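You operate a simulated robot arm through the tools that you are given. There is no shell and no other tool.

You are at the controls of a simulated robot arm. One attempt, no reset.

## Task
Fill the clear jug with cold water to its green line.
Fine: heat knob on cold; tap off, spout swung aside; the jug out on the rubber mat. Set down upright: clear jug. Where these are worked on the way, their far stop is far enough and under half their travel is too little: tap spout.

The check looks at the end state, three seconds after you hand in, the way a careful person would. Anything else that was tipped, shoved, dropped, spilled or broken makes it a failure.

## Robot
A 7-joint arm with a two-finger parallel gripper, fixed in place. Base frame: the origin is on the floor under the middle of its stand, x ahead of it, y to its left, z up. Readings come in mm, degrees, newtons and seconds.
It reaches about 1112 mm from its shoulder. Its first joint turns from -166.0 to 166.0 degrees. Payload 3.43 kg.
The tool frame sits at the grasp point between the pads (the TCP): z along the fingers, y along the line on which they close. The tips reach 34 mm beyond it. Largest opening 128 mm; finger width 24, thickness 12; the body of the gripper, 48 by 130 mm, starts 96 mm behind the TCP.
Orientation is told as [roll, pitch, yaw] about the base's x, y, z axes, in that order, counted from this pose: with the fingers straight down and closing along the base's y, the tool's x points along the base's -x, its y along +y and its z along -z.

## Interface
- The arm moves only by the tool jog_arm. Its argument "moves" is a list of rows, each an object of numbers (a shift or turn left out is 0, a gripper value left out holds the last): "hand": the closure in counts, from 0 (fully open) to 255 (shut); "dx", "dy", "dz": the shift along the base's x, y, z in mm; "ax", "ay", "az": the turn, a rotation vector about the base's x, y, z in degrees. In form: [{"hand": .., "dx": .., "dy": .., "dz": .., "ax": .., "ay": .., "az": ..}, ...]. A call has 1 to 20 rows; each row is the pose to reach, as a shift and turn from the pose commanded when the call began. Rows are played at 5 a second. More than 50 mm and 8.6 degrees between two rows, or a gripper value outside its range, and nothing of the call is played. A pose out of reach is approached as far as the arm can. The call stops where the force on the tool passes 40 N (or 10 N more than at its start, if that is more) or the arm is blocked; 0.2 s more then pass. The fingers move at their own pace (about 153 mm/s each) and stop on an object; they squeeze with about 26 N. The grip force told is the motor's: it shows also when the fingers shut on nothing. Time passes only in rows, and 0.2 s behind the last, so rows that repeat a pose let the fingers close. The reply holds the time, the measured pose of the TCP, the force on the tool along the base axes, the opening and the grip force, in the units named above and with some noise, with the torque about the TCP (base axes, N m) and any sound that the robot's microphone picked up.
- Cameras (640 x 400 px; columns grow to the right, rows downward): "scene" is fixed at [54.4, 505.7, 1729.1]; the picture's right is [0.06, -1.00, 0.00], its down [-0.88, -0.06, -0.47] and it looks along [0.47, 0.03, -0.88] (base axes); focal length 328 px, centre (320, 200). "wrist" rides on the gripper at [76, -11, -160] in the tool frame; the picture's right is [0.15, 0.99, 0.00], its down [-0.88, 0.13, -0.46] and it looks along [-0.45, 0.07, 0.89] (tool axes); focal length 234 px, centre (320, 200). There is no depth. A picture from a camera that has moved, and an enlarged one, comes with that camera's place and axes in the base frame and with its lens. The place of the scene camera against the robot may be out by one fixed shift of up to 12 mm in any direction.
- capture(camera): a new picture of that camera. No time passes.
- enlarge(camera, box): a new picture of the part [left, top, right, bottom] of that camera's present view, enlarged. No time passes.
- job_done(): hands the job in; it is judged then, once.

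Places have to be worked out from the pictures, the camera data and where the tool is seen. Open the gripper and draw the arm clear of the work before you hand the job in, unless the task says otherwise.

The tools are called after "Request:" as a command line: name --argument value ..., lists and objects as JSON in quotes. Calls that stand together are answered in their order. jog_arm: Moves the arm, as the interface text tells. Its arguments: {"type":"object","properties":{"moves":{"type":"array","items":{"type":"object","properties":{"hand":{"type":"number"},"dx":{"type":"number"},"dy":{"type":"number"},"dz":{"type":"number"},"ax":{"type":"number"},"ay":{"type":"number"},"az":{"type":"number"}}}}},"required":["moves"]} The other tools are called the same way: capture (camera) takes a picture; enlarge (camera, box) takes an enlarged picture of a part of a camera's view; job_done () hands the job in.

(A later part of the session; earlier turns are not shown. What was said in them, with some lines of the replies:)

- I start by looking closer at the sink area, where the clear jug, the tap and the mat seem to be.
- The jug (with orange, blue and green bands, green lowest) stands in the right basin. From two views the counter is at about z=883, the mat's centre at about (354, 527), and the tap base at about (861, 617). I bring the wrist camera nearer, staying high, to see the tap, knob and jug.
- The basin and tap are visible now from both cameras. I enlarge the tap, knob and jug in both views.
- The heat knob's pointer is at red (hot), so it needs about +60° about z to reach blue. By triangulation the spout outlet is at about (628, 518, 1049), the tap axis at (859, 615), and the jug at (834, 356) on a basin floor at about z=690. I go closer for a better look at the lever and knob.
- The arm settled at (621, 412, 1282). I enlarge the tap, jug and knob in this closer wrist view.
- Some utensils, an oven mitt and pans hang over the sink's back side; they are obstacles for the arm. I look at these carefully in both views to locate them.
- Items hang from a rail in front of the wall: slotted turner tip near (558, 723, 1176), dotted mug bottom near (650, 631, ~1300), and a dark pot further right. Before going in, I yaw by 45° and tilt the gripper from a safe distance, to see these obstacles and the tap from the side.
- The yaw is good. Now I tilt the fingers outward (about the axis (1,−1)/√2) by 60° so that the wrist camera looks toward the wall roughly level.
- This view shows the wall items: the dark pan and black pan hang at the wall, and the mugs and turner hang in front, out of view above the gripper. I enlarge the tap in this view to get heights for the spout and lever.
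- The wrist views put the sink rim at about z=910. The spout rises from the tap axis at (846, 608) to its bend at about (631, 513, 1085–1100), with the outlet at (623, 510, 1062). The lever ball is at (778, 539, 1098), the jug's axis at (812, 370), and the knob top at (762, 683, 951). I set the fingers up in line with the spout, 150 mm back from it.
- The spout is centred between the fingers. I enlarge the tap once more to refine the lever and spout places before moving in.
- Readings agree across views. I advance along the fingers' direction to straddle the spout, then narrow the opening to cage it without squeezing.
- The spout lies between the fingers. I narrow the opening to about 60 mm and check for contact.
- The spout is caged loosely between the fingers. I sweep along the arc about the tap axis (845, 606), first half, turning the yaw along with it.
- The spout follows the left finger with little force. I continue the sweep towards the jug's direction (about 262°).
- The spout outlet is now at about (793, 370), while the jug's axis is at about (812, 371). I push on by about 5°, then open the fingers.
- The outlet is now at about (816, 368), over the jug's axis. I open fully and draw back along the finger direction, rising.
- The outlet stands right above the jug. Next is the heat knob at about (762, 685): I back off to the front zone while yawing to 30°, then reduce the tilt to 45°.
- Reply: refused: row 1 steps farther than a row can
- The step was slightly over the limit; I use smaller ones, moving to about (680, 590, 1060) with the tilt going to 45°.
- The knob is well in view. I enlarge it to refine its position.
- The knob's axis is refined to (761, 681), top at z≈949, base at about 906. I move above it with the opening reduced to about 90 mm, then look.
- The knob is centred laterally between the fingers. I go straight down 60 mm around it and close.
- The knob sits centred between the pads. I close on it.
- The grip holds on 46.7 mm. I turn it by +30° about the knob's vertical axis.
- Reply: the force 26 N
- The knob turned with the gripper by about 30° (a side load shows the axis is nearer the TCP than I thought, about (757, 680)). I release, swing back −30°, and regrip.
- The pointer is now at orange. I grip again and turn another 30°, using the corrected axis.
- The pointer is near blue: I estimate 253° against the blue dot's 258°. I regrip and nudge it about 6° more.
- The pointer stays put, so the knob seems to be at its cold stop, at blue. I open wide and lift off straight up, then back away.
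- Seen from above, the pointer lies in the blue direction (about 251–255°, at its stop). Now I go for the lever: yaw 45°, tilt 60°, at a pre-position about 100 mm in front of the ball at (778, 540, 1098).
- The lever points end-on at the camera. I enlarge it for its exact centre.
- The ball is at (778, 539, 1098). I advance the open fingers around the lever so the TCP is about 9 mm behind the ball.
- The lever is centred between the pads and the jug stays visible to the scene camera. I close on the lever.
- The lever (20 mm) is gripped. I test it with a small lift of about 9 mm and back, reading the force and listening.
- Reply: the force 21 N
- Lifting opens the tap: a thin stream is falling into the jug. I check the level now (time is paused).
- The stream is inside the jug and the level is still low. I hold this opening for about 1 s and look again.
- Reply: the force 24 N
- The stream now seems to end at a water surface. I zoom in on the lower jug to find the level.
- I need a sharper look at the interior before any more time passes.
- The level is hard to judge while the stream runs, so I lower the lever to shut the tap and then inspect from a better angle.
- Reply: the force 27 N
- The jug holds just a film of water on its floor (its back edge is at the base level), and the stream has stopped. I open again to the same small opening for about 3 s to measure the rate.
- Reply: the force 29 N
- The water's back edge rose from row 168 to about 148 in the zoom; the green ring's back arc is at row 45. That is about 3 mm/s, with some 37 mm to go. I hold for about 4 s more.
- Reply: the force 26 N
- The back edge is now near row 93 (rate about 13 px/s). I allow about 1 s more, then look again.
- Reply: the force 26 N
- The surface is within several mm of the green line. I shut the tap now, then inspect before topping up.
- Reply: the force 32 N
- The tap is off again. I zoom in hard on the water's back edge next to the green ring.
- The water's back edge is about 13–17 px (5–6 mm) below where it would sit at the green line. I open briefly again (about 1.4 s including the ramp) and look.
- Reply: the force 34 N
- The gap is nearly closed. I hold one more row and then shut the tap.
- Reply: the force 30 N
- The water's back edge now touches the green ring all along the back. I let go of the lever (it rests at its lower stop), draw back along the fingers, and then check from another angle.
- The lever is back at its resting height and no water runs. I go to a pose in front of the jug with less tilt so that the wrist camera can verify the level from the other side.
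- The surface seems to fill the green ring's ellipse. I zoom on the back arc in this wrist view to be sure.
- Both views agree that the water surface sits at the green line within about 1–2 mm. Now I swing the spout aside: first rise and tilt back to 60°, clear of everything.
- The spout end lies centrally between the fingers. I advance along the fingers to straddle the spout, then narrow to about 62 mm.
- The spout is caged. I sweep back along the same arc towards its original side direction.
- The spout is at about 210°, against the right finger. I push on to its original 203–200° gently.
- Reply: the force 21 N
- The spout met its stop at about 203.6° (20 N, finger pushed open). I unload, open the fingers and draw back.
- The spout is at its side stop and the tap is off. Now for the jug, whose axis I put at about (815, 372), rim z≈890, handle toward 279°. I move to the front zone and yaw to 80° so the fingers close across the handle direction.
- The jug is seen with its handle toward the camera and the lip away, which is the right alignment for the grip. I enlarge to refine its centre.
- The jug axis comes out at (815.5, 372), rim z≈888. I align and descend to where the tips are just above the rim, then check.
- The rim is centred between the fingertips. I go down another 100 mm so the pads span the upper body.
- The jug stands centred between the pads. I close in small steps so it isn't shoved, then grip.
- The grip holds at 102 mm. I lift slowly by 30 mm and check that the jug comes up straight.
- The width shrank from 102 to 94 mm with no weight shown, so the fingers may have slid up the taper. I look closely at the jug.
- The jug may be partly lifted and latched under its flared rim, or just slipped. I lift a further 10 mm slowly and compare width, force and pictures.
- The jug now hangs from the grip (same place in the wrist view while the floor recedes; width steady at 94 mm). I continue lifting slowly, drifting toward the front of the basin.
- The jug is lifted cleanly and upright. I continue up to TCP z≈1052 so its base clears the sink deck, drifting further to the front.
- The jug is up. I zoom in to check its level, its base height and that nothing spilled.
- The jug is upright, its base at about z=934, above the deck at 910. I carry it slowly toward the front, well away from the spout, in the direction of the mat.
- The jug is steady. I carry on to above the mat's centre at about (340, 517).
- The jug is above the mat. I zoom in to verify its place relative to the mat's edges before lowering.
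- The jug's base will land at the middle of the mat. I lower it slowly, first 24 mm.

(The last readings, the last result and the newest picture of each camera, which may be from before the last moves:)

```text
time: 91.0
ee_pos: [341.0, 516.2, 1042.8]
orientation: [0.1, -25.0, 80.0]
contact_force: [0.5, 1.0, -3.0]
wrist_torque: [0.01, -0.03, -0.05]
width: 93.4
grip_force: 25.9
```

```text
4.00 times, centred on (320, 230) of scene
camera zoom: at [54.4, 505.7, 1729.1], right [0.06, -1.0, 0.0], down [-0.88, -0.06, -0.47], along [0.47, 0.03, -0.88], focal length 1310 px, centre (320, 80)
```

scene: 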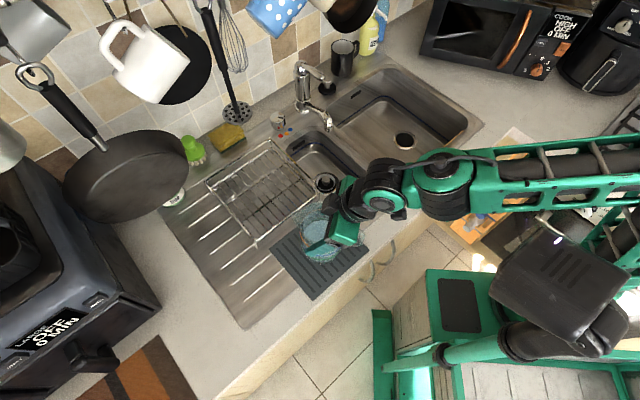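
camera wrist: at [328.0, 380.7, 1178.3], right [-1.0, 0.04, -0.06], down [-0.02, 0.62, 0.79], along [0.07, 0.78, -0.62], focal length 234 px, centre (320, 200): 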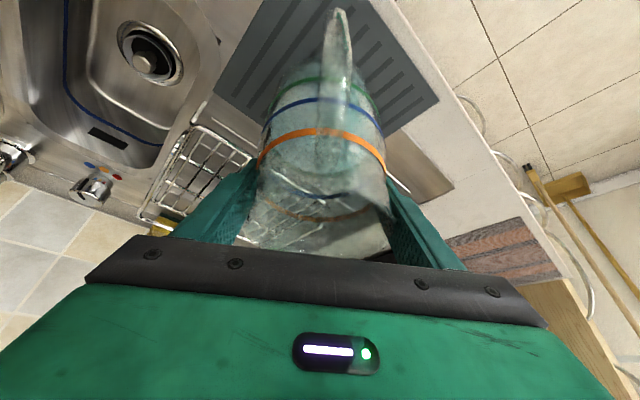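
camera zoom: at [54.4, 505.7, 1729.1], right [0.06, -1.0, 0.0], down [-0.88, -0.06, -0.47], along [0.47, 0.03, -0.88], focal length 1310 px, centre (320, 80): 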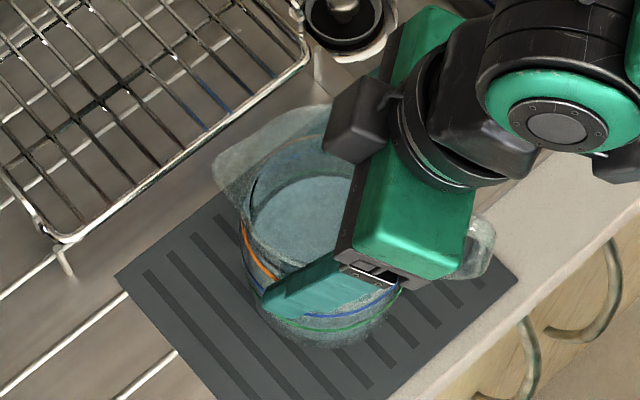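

It still hangs (about −3 N). I lower in small steps and watch the force for touch-down.

Request:
jog_arm --moves '[{"dz": -2}, {"dz": -4}, {"dz": -6}, {"dz": -6}]'

Request:
jog_arm --moves '[{"dz": -1.5}, {"dz": -3}, {"dz": -4}, {"dz": -4}]'

```text
time: 92.0
ee_pos: [341.4, 517.3, 1035.2]
orientation: [0.0, -25.0, 80.1]
contact_force: [0.3, -0.8, -2.4]
wrist_torque: [-0.02, -0.01, -0.01]
width: 93.2
grip_force: 26.3
```

```text
time: 93.0
ee_pos: [341.3, 517.2, 1031.3]
orientation: [0.0, -25.0, 80.0]
contact_force: [0.0, 0.6, -1.5]
wrist_torque: [0.04, 0.0, -0.01]
width: 93.4
grip_force: 26.2
```

Request:
jog_arm --moves '[{"dz": -1.5}, {"dz": -3}, {"dz": -3}, {"dz": -3}]'

Request:
enlarge --camera "scene" --box '[280, 190, 360, 270]'

```text
time: 94.0
ee_pos: [340.8, 517.1, 1028.8]
orientation: [0.0, -25.1, 80.1]
contact_force: [0.4, 0.0, -2.4]
wrist_torque: [0.0, 0.04, -0.02]
width: 93.4
grip_force: 25.9
```

```text
5.00 times, centred on (320, 230) of scene
camera zoom: at [54.4, 505.7, 1729.1], right [0.06, -1.0, 0.0], down [-0.88, -0.06, -0.47], along [0.47, 0.03, -0.88], focal length 1637 px, centre (320, 50)
```

zoom: 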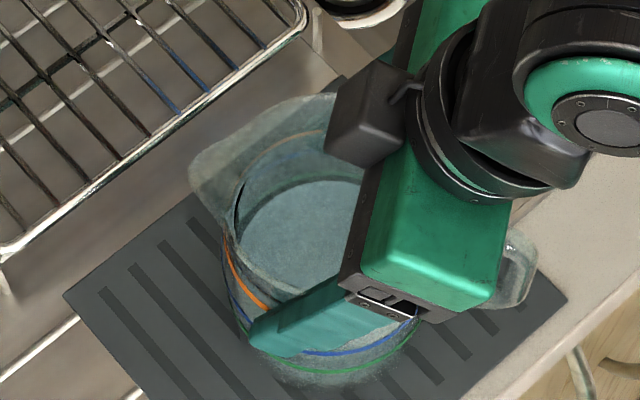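

Still hanging. I carry on in small steps.

Request:
jog_arm --moves '[{"dz": -1.5}, {"dz": -3}, {"dz": -3}, {"dz": -3}]'

Request:
jog_arm --moves '[{"dz": -1.5}, {"dz": -3}, {"dz": -3}, {"dz": -3}]'

```text
time: 95.0
ee_pos: [340.0, 517.5, 1027.4]
orientation: [0.0, -25.3, 80.0]
contact_force: [3.0, -2.6, 12.9]
wrist_torque: [0.14, 0.23, 0.07]
width: 92.9
grip_force: 25.6
```

```text
time: 96.0
ee_pos: [340.5, 516.5, 1024.5]
orientation: [0.0, -25.1, 80.2]
contact_force: [2.7, -6.6, 20.2]
wrist_torque: [0.3, -0.15, -0.05]
width: 91.7
grip_force: 26.5
```

Touch-down: +13 then +20 N, at TCP z≈1027. I relieve the pressure by rising 4 mm, then open the fingers.

Request:
jog_arm --moves '[{"dz": 2}, {"dz": 4}, {"dz": 4}]'

Request:
enlarge --camera "scene" --box '[280, 190, 360, 270]'

```text
time: 96.8
ee_pos: [340.0, 517.6, 1027.4]
orientation: [0.0, -25.0, 80.0]
contact_force: [-0.3, 0.4, -1.5]
wrist_torque: [0.01, 0.0, 0.01]
width: 92.3
grip_force: 25.8
```

```text
5.00 times, centred on (320, 230) of scene
camera zoom: at [54.4, 505.7, 1729.1], right [0.06, -1.0, 0.0], down [-0.88, -0.06, -0.47], along [0.47, 0.03, -0.88], focal length 1637 px, centre (320, 50)
```

zoom: 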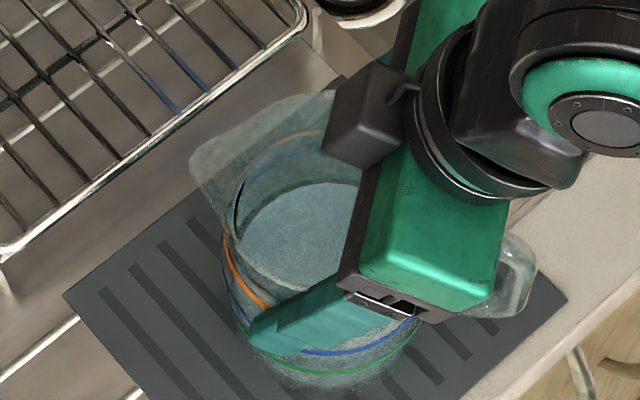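

The force is near zero. I lower 1.5 mm so it rests, then open in steps.

Request:
jog_arm --moves '[{"dz": -1}, {"dz": -1.5}, {"dz": -1.5, "hand": 62}, {"dz": -1.5, "hand": 55}, {"dz": -1.5, "hand": 45}, {"dz": -1.5, "hand": 30}, {"dz": -1.5, "hand": 10}, {"dz": -1.5, "hand": 0}, {"dz": -1.5, "hand": 0}]'

Request:
enlarge --camera "scene" --box '[280, 190, 360, 270]'

Request:
capture --camera "wrist"

```text
time: 98.8
ee_pos: [340.6, 517.8, 1025.2]
orientation: [0.0, -25.1, 80.1]
contact_force: [-1.0, -0.3, -0.1]
wrist_torque: [-0.01, 0.04, 0.01]
width: 128.0
grip_force: 0.1
```

```text
5.00 times, centred on (320, 230) of scene
camera zoom: at [54.4, 505.7, 1729.1], right [0.06, -1.0, 0.0], down [-0.88, -0.06, -0.47], along [0.47, 0.03, -0.88], focal length 1637 px, centre (320, 50)
```

zoom: 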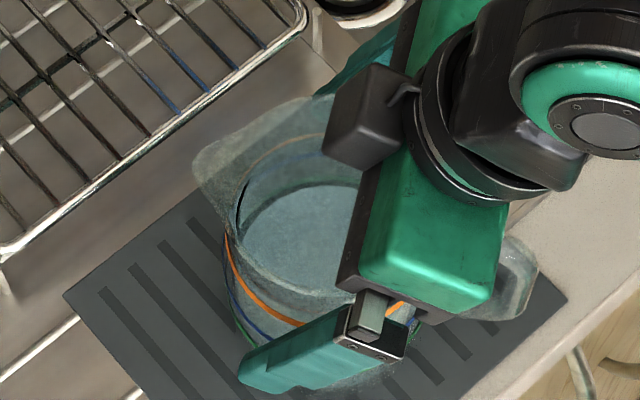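

```text
taken
camera wrist: at [329.0, 381.4, 1138.2], right [-1.0, 0.04, -0.06], down [-0.02, 0.62, 0.79], along [0.07, 0.79, -0.62], focal length 234 px, centre (320, 200)
```

wrist: 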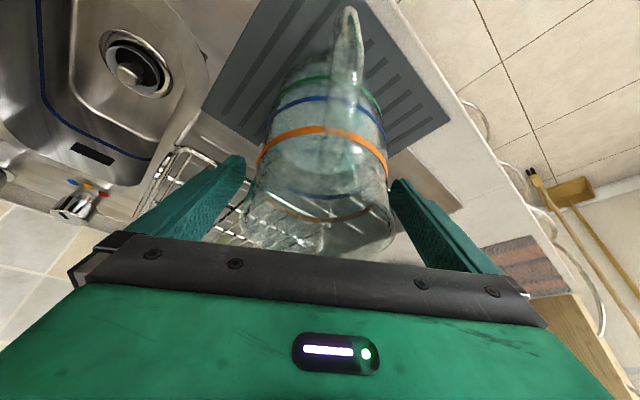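

The jug stands upright on the mat with the fingers open and clear on both sides. I rise straight up slowly.

Request:
jog_arm --moves '[{"dz": 8}, {"dz": 20}, {"dz": 35}, {"dz": 55}, {"dz": 75}, {"dz": 100}, {"dz": 130}, {"dz": 160}, {"dz": 160}]'

Request:
capture --camera "wrist"

Request:
capture --camera "scene"

```text
time: 100.8
ee_pos: [341.1, 515.7, 1186.2]
orientation: [0.1, -25.1, 80.1]
contact_force: [0.3, 0.0, 0.2]
wrist_torque: [0.02, 0.0, 0.02]
width: 128.2
grip_force: 0.1
```

```text
taken
camera wrist: at [328.3, 380.2, 1299.3], right [-1.0, 0.04, -0.06], down [-0.02, 0.62, 0.79], along [0.07, 0.78, -0.62], focal length 234 px, centre (320, 200)
```

wrist: 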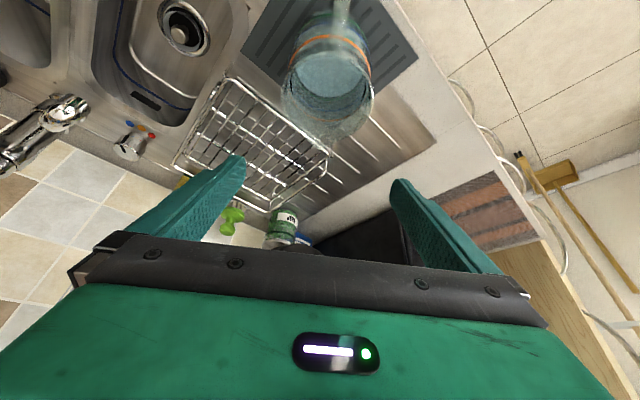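

```text
taken
```

scene: 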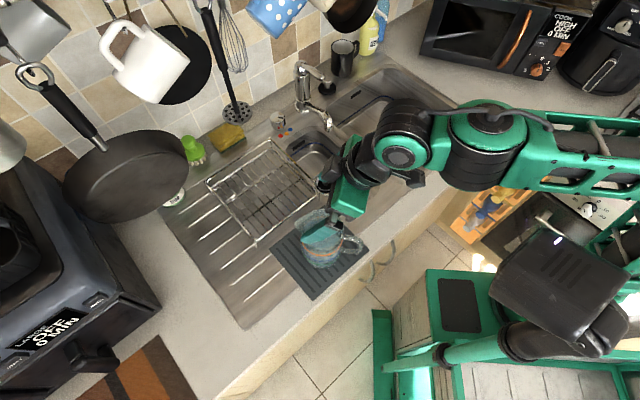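

The jug is standing free. I draw the arm away to the side (lower y, higher) and inspect the final scene.

Request:
jog_arm --moves '[{"dx": 10, "dy": -30, "dz": 20}, {"dx": 25, "dy": -70, "dz": 35}, {"dx": 45, "dy": -112, "dz": 45}, {"dx": 65, "dy": -155, "dz": 50}, {"dx": 85, "dy": -198, "dz": 55}, {"dx": 100, "dy": -240, "dz": 60}, {"dx": 100, "dy": -240, "dz": 60}]'

Request:
capture --camera "scene"

Request:
enlarge --camera "scene" --box '[280, 190, 370, 280]'

Request:
enlarge --camera "scene" --box '[255, 50, 395, 170]'

```text
time: 102.4
ee_pos: [441.3, 274.5, 1244.5]
orientation: [-0.1, -25.0, 80.1]
contact_force: [-0.5, -0.4, 0.3]
wrist_torque: [-0.01, 0.02, 0.01]
width: 128.1
grip_force: 0.1
```

```text
taken
```

scene: 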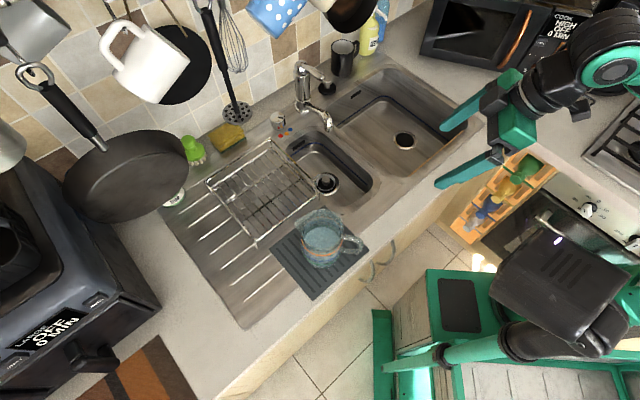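

```text
4.44 times, centred on (325, 235) of scene
camera zoom: at [54.4, 505.7, 1729.1], right [0.06, -1.0, 0.0], down [-0.88, -0.06, -0.47], along [0.47, 0.03, -0.88], focal length 1455 px, centre (298, 44)
```

zoom: 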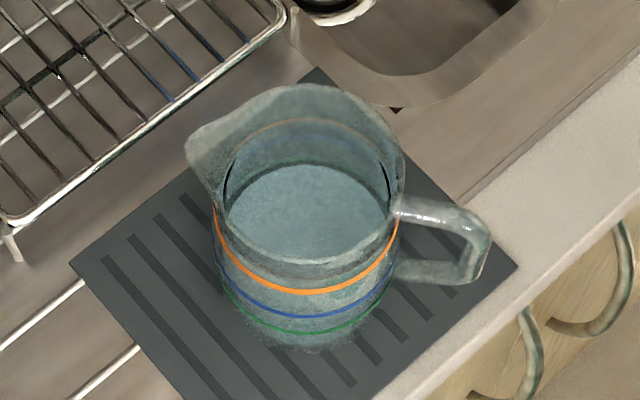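

```text
3.33 times, centred on (325, 110) of scene
camera zoom: at [54.4, 505.7, 1729.1], right [0.06, -1.0, 0.0], down [-0.88, -0.06, -0.47], along [0.47, 0.03, -0.88], focal length 1092 px, centre (303, 500)
```

zoom: 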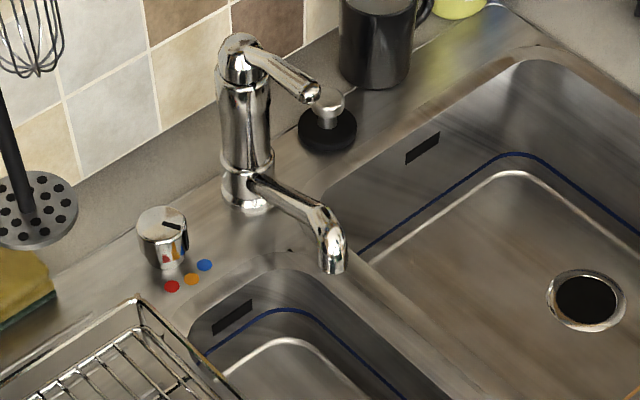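

The tap lever, spout and knob are in place, and the jug stands on the mat. I check the water level against the green line in close-up from here.

Request:
enlarge --camera "scene" --box '[303, 205, 343, 245]'

Request:
enlarge --camera "scene" --box '[308, 212, 338, 228]'

Request:
capture --camera "wrist"

```text
10.00 times, centred on (323, 225) of scene
camera zoom: at [54.4, 505.7, 1729.1], right [0.06, -1.0, 0.0], down [-0.88, -0.06, -0.47], along [0.47, 0.03, -0.88], focal length 3275 px, centre (290, -50)
```

zoom: 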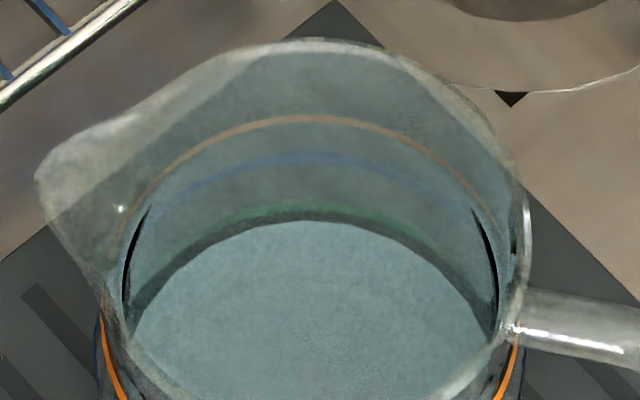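

```text
16.00 times, centred on (323, 220) of scene
camera zoom: at [54.4, 505.7, 1729.1], right [0.06, -1.0, 0.0], down [-0.88, -0.06, -0.47], along [0.47, 0.03, -0.88], focal length 5239 px, centre (272, -120)
```

zoom: 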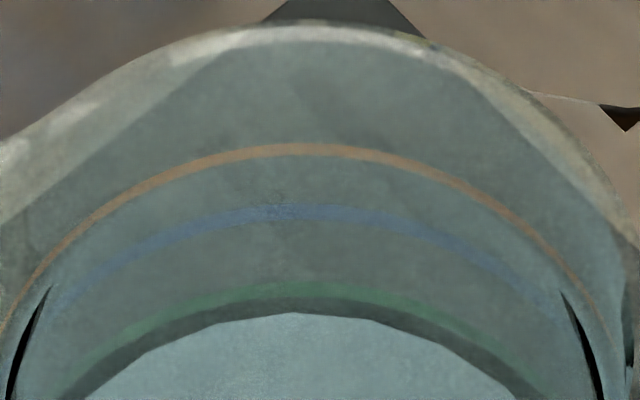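

```text
taken
camera wrist: at [429.3, 140.1, 1356.7], right [-1.0, 0.04, -0.06], down [-0.02, 0.62, 0.79], along [0.07, 0.78, -0.62], focal length 234 px, centre (320, 200)
```

wrist: 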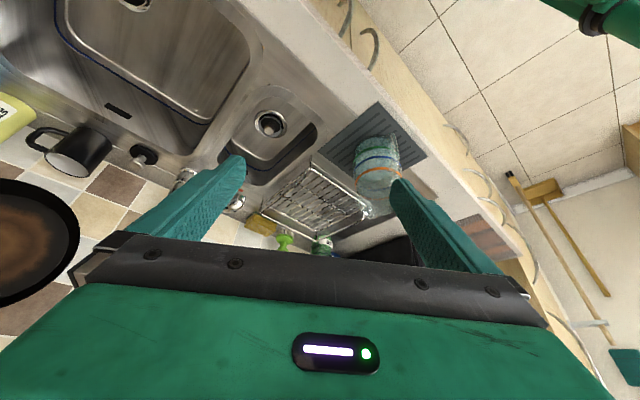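

The level sits at the green line to within a couple of mm in every view. I do one last check of the knob's pointer against the blue dot.

Request:
enlarge --camera "scene" --box '[262, 105, 302, 145]'

Request:
enlarge --camera "wrist" --box '[340, 100, 440, 230]'

```text
10.00 times, centred on (282, 125) of scene
camera zoom: at [54.4, 505.7, 1729.1], right [0.06, -1.0, 0.0], down [-0.88, -0.06, -0.47], along [0.47, 0.03, -0.88], focal length 3275 px, centre (700, 950)
```

zoom: 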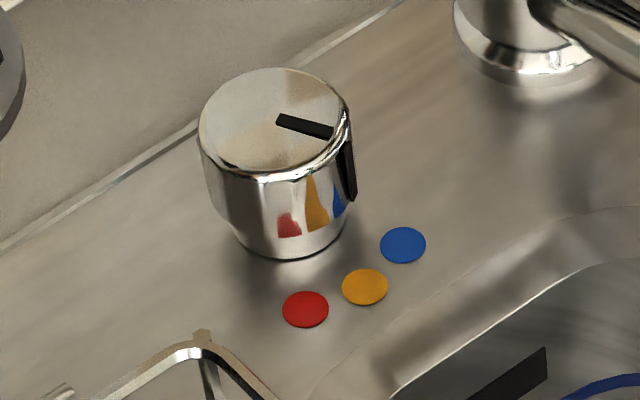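

```text
3.08 times, centred on (390, 165) of wrist
camera zoom: at [429.3, 140.1, 1356.7], right [-1.0, 0.04, -0.06], down [-0.02, 0.62, 0.79], along [0.07, 0.78, -0.62], focal length 720 px, centre (105, 308)
```

zoom: 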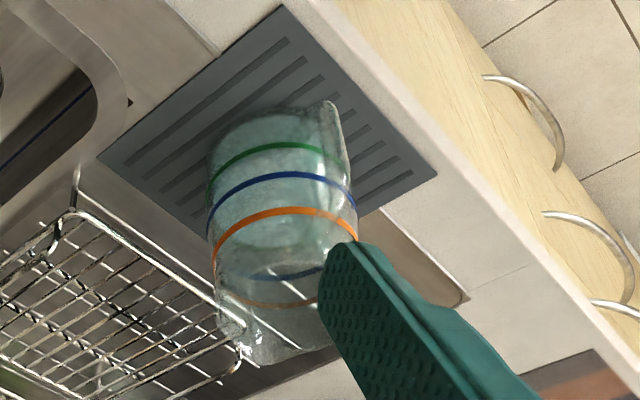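

The pointer lines up with the blue dot, and the tap is off with its spout at the side stop. The jug stands upright in the middle of the mat, filled to the green line, and the arm is clear with the gripper open. I hand the job in.

Request:
job_done

```text
The job is handed in.
```

I filled the clear jug with cold water to its green line, and it now stands upright in the middle of the rubber mat. The job is handed in; no verdict came back.

- **Water level:** it sits at the green line to within about 2 mm, judged from three camera views. I did not weigh or measure the water.
- **Heat knob:** the pointer lines up with the blue dot and the knob is at its stop.
- **Tap:** the lever is back in its original position and no water is running.
- **Spout:** it is swung back against its side stop.
- **The carry:** on the first lift the fingers slid up the jug and it turned a little in the grip. After that it held, and I saw no tilt or spill on the way to the mat.
- **Arm:** the gripper is open and the arm is drawn clear of the sink and the mat.
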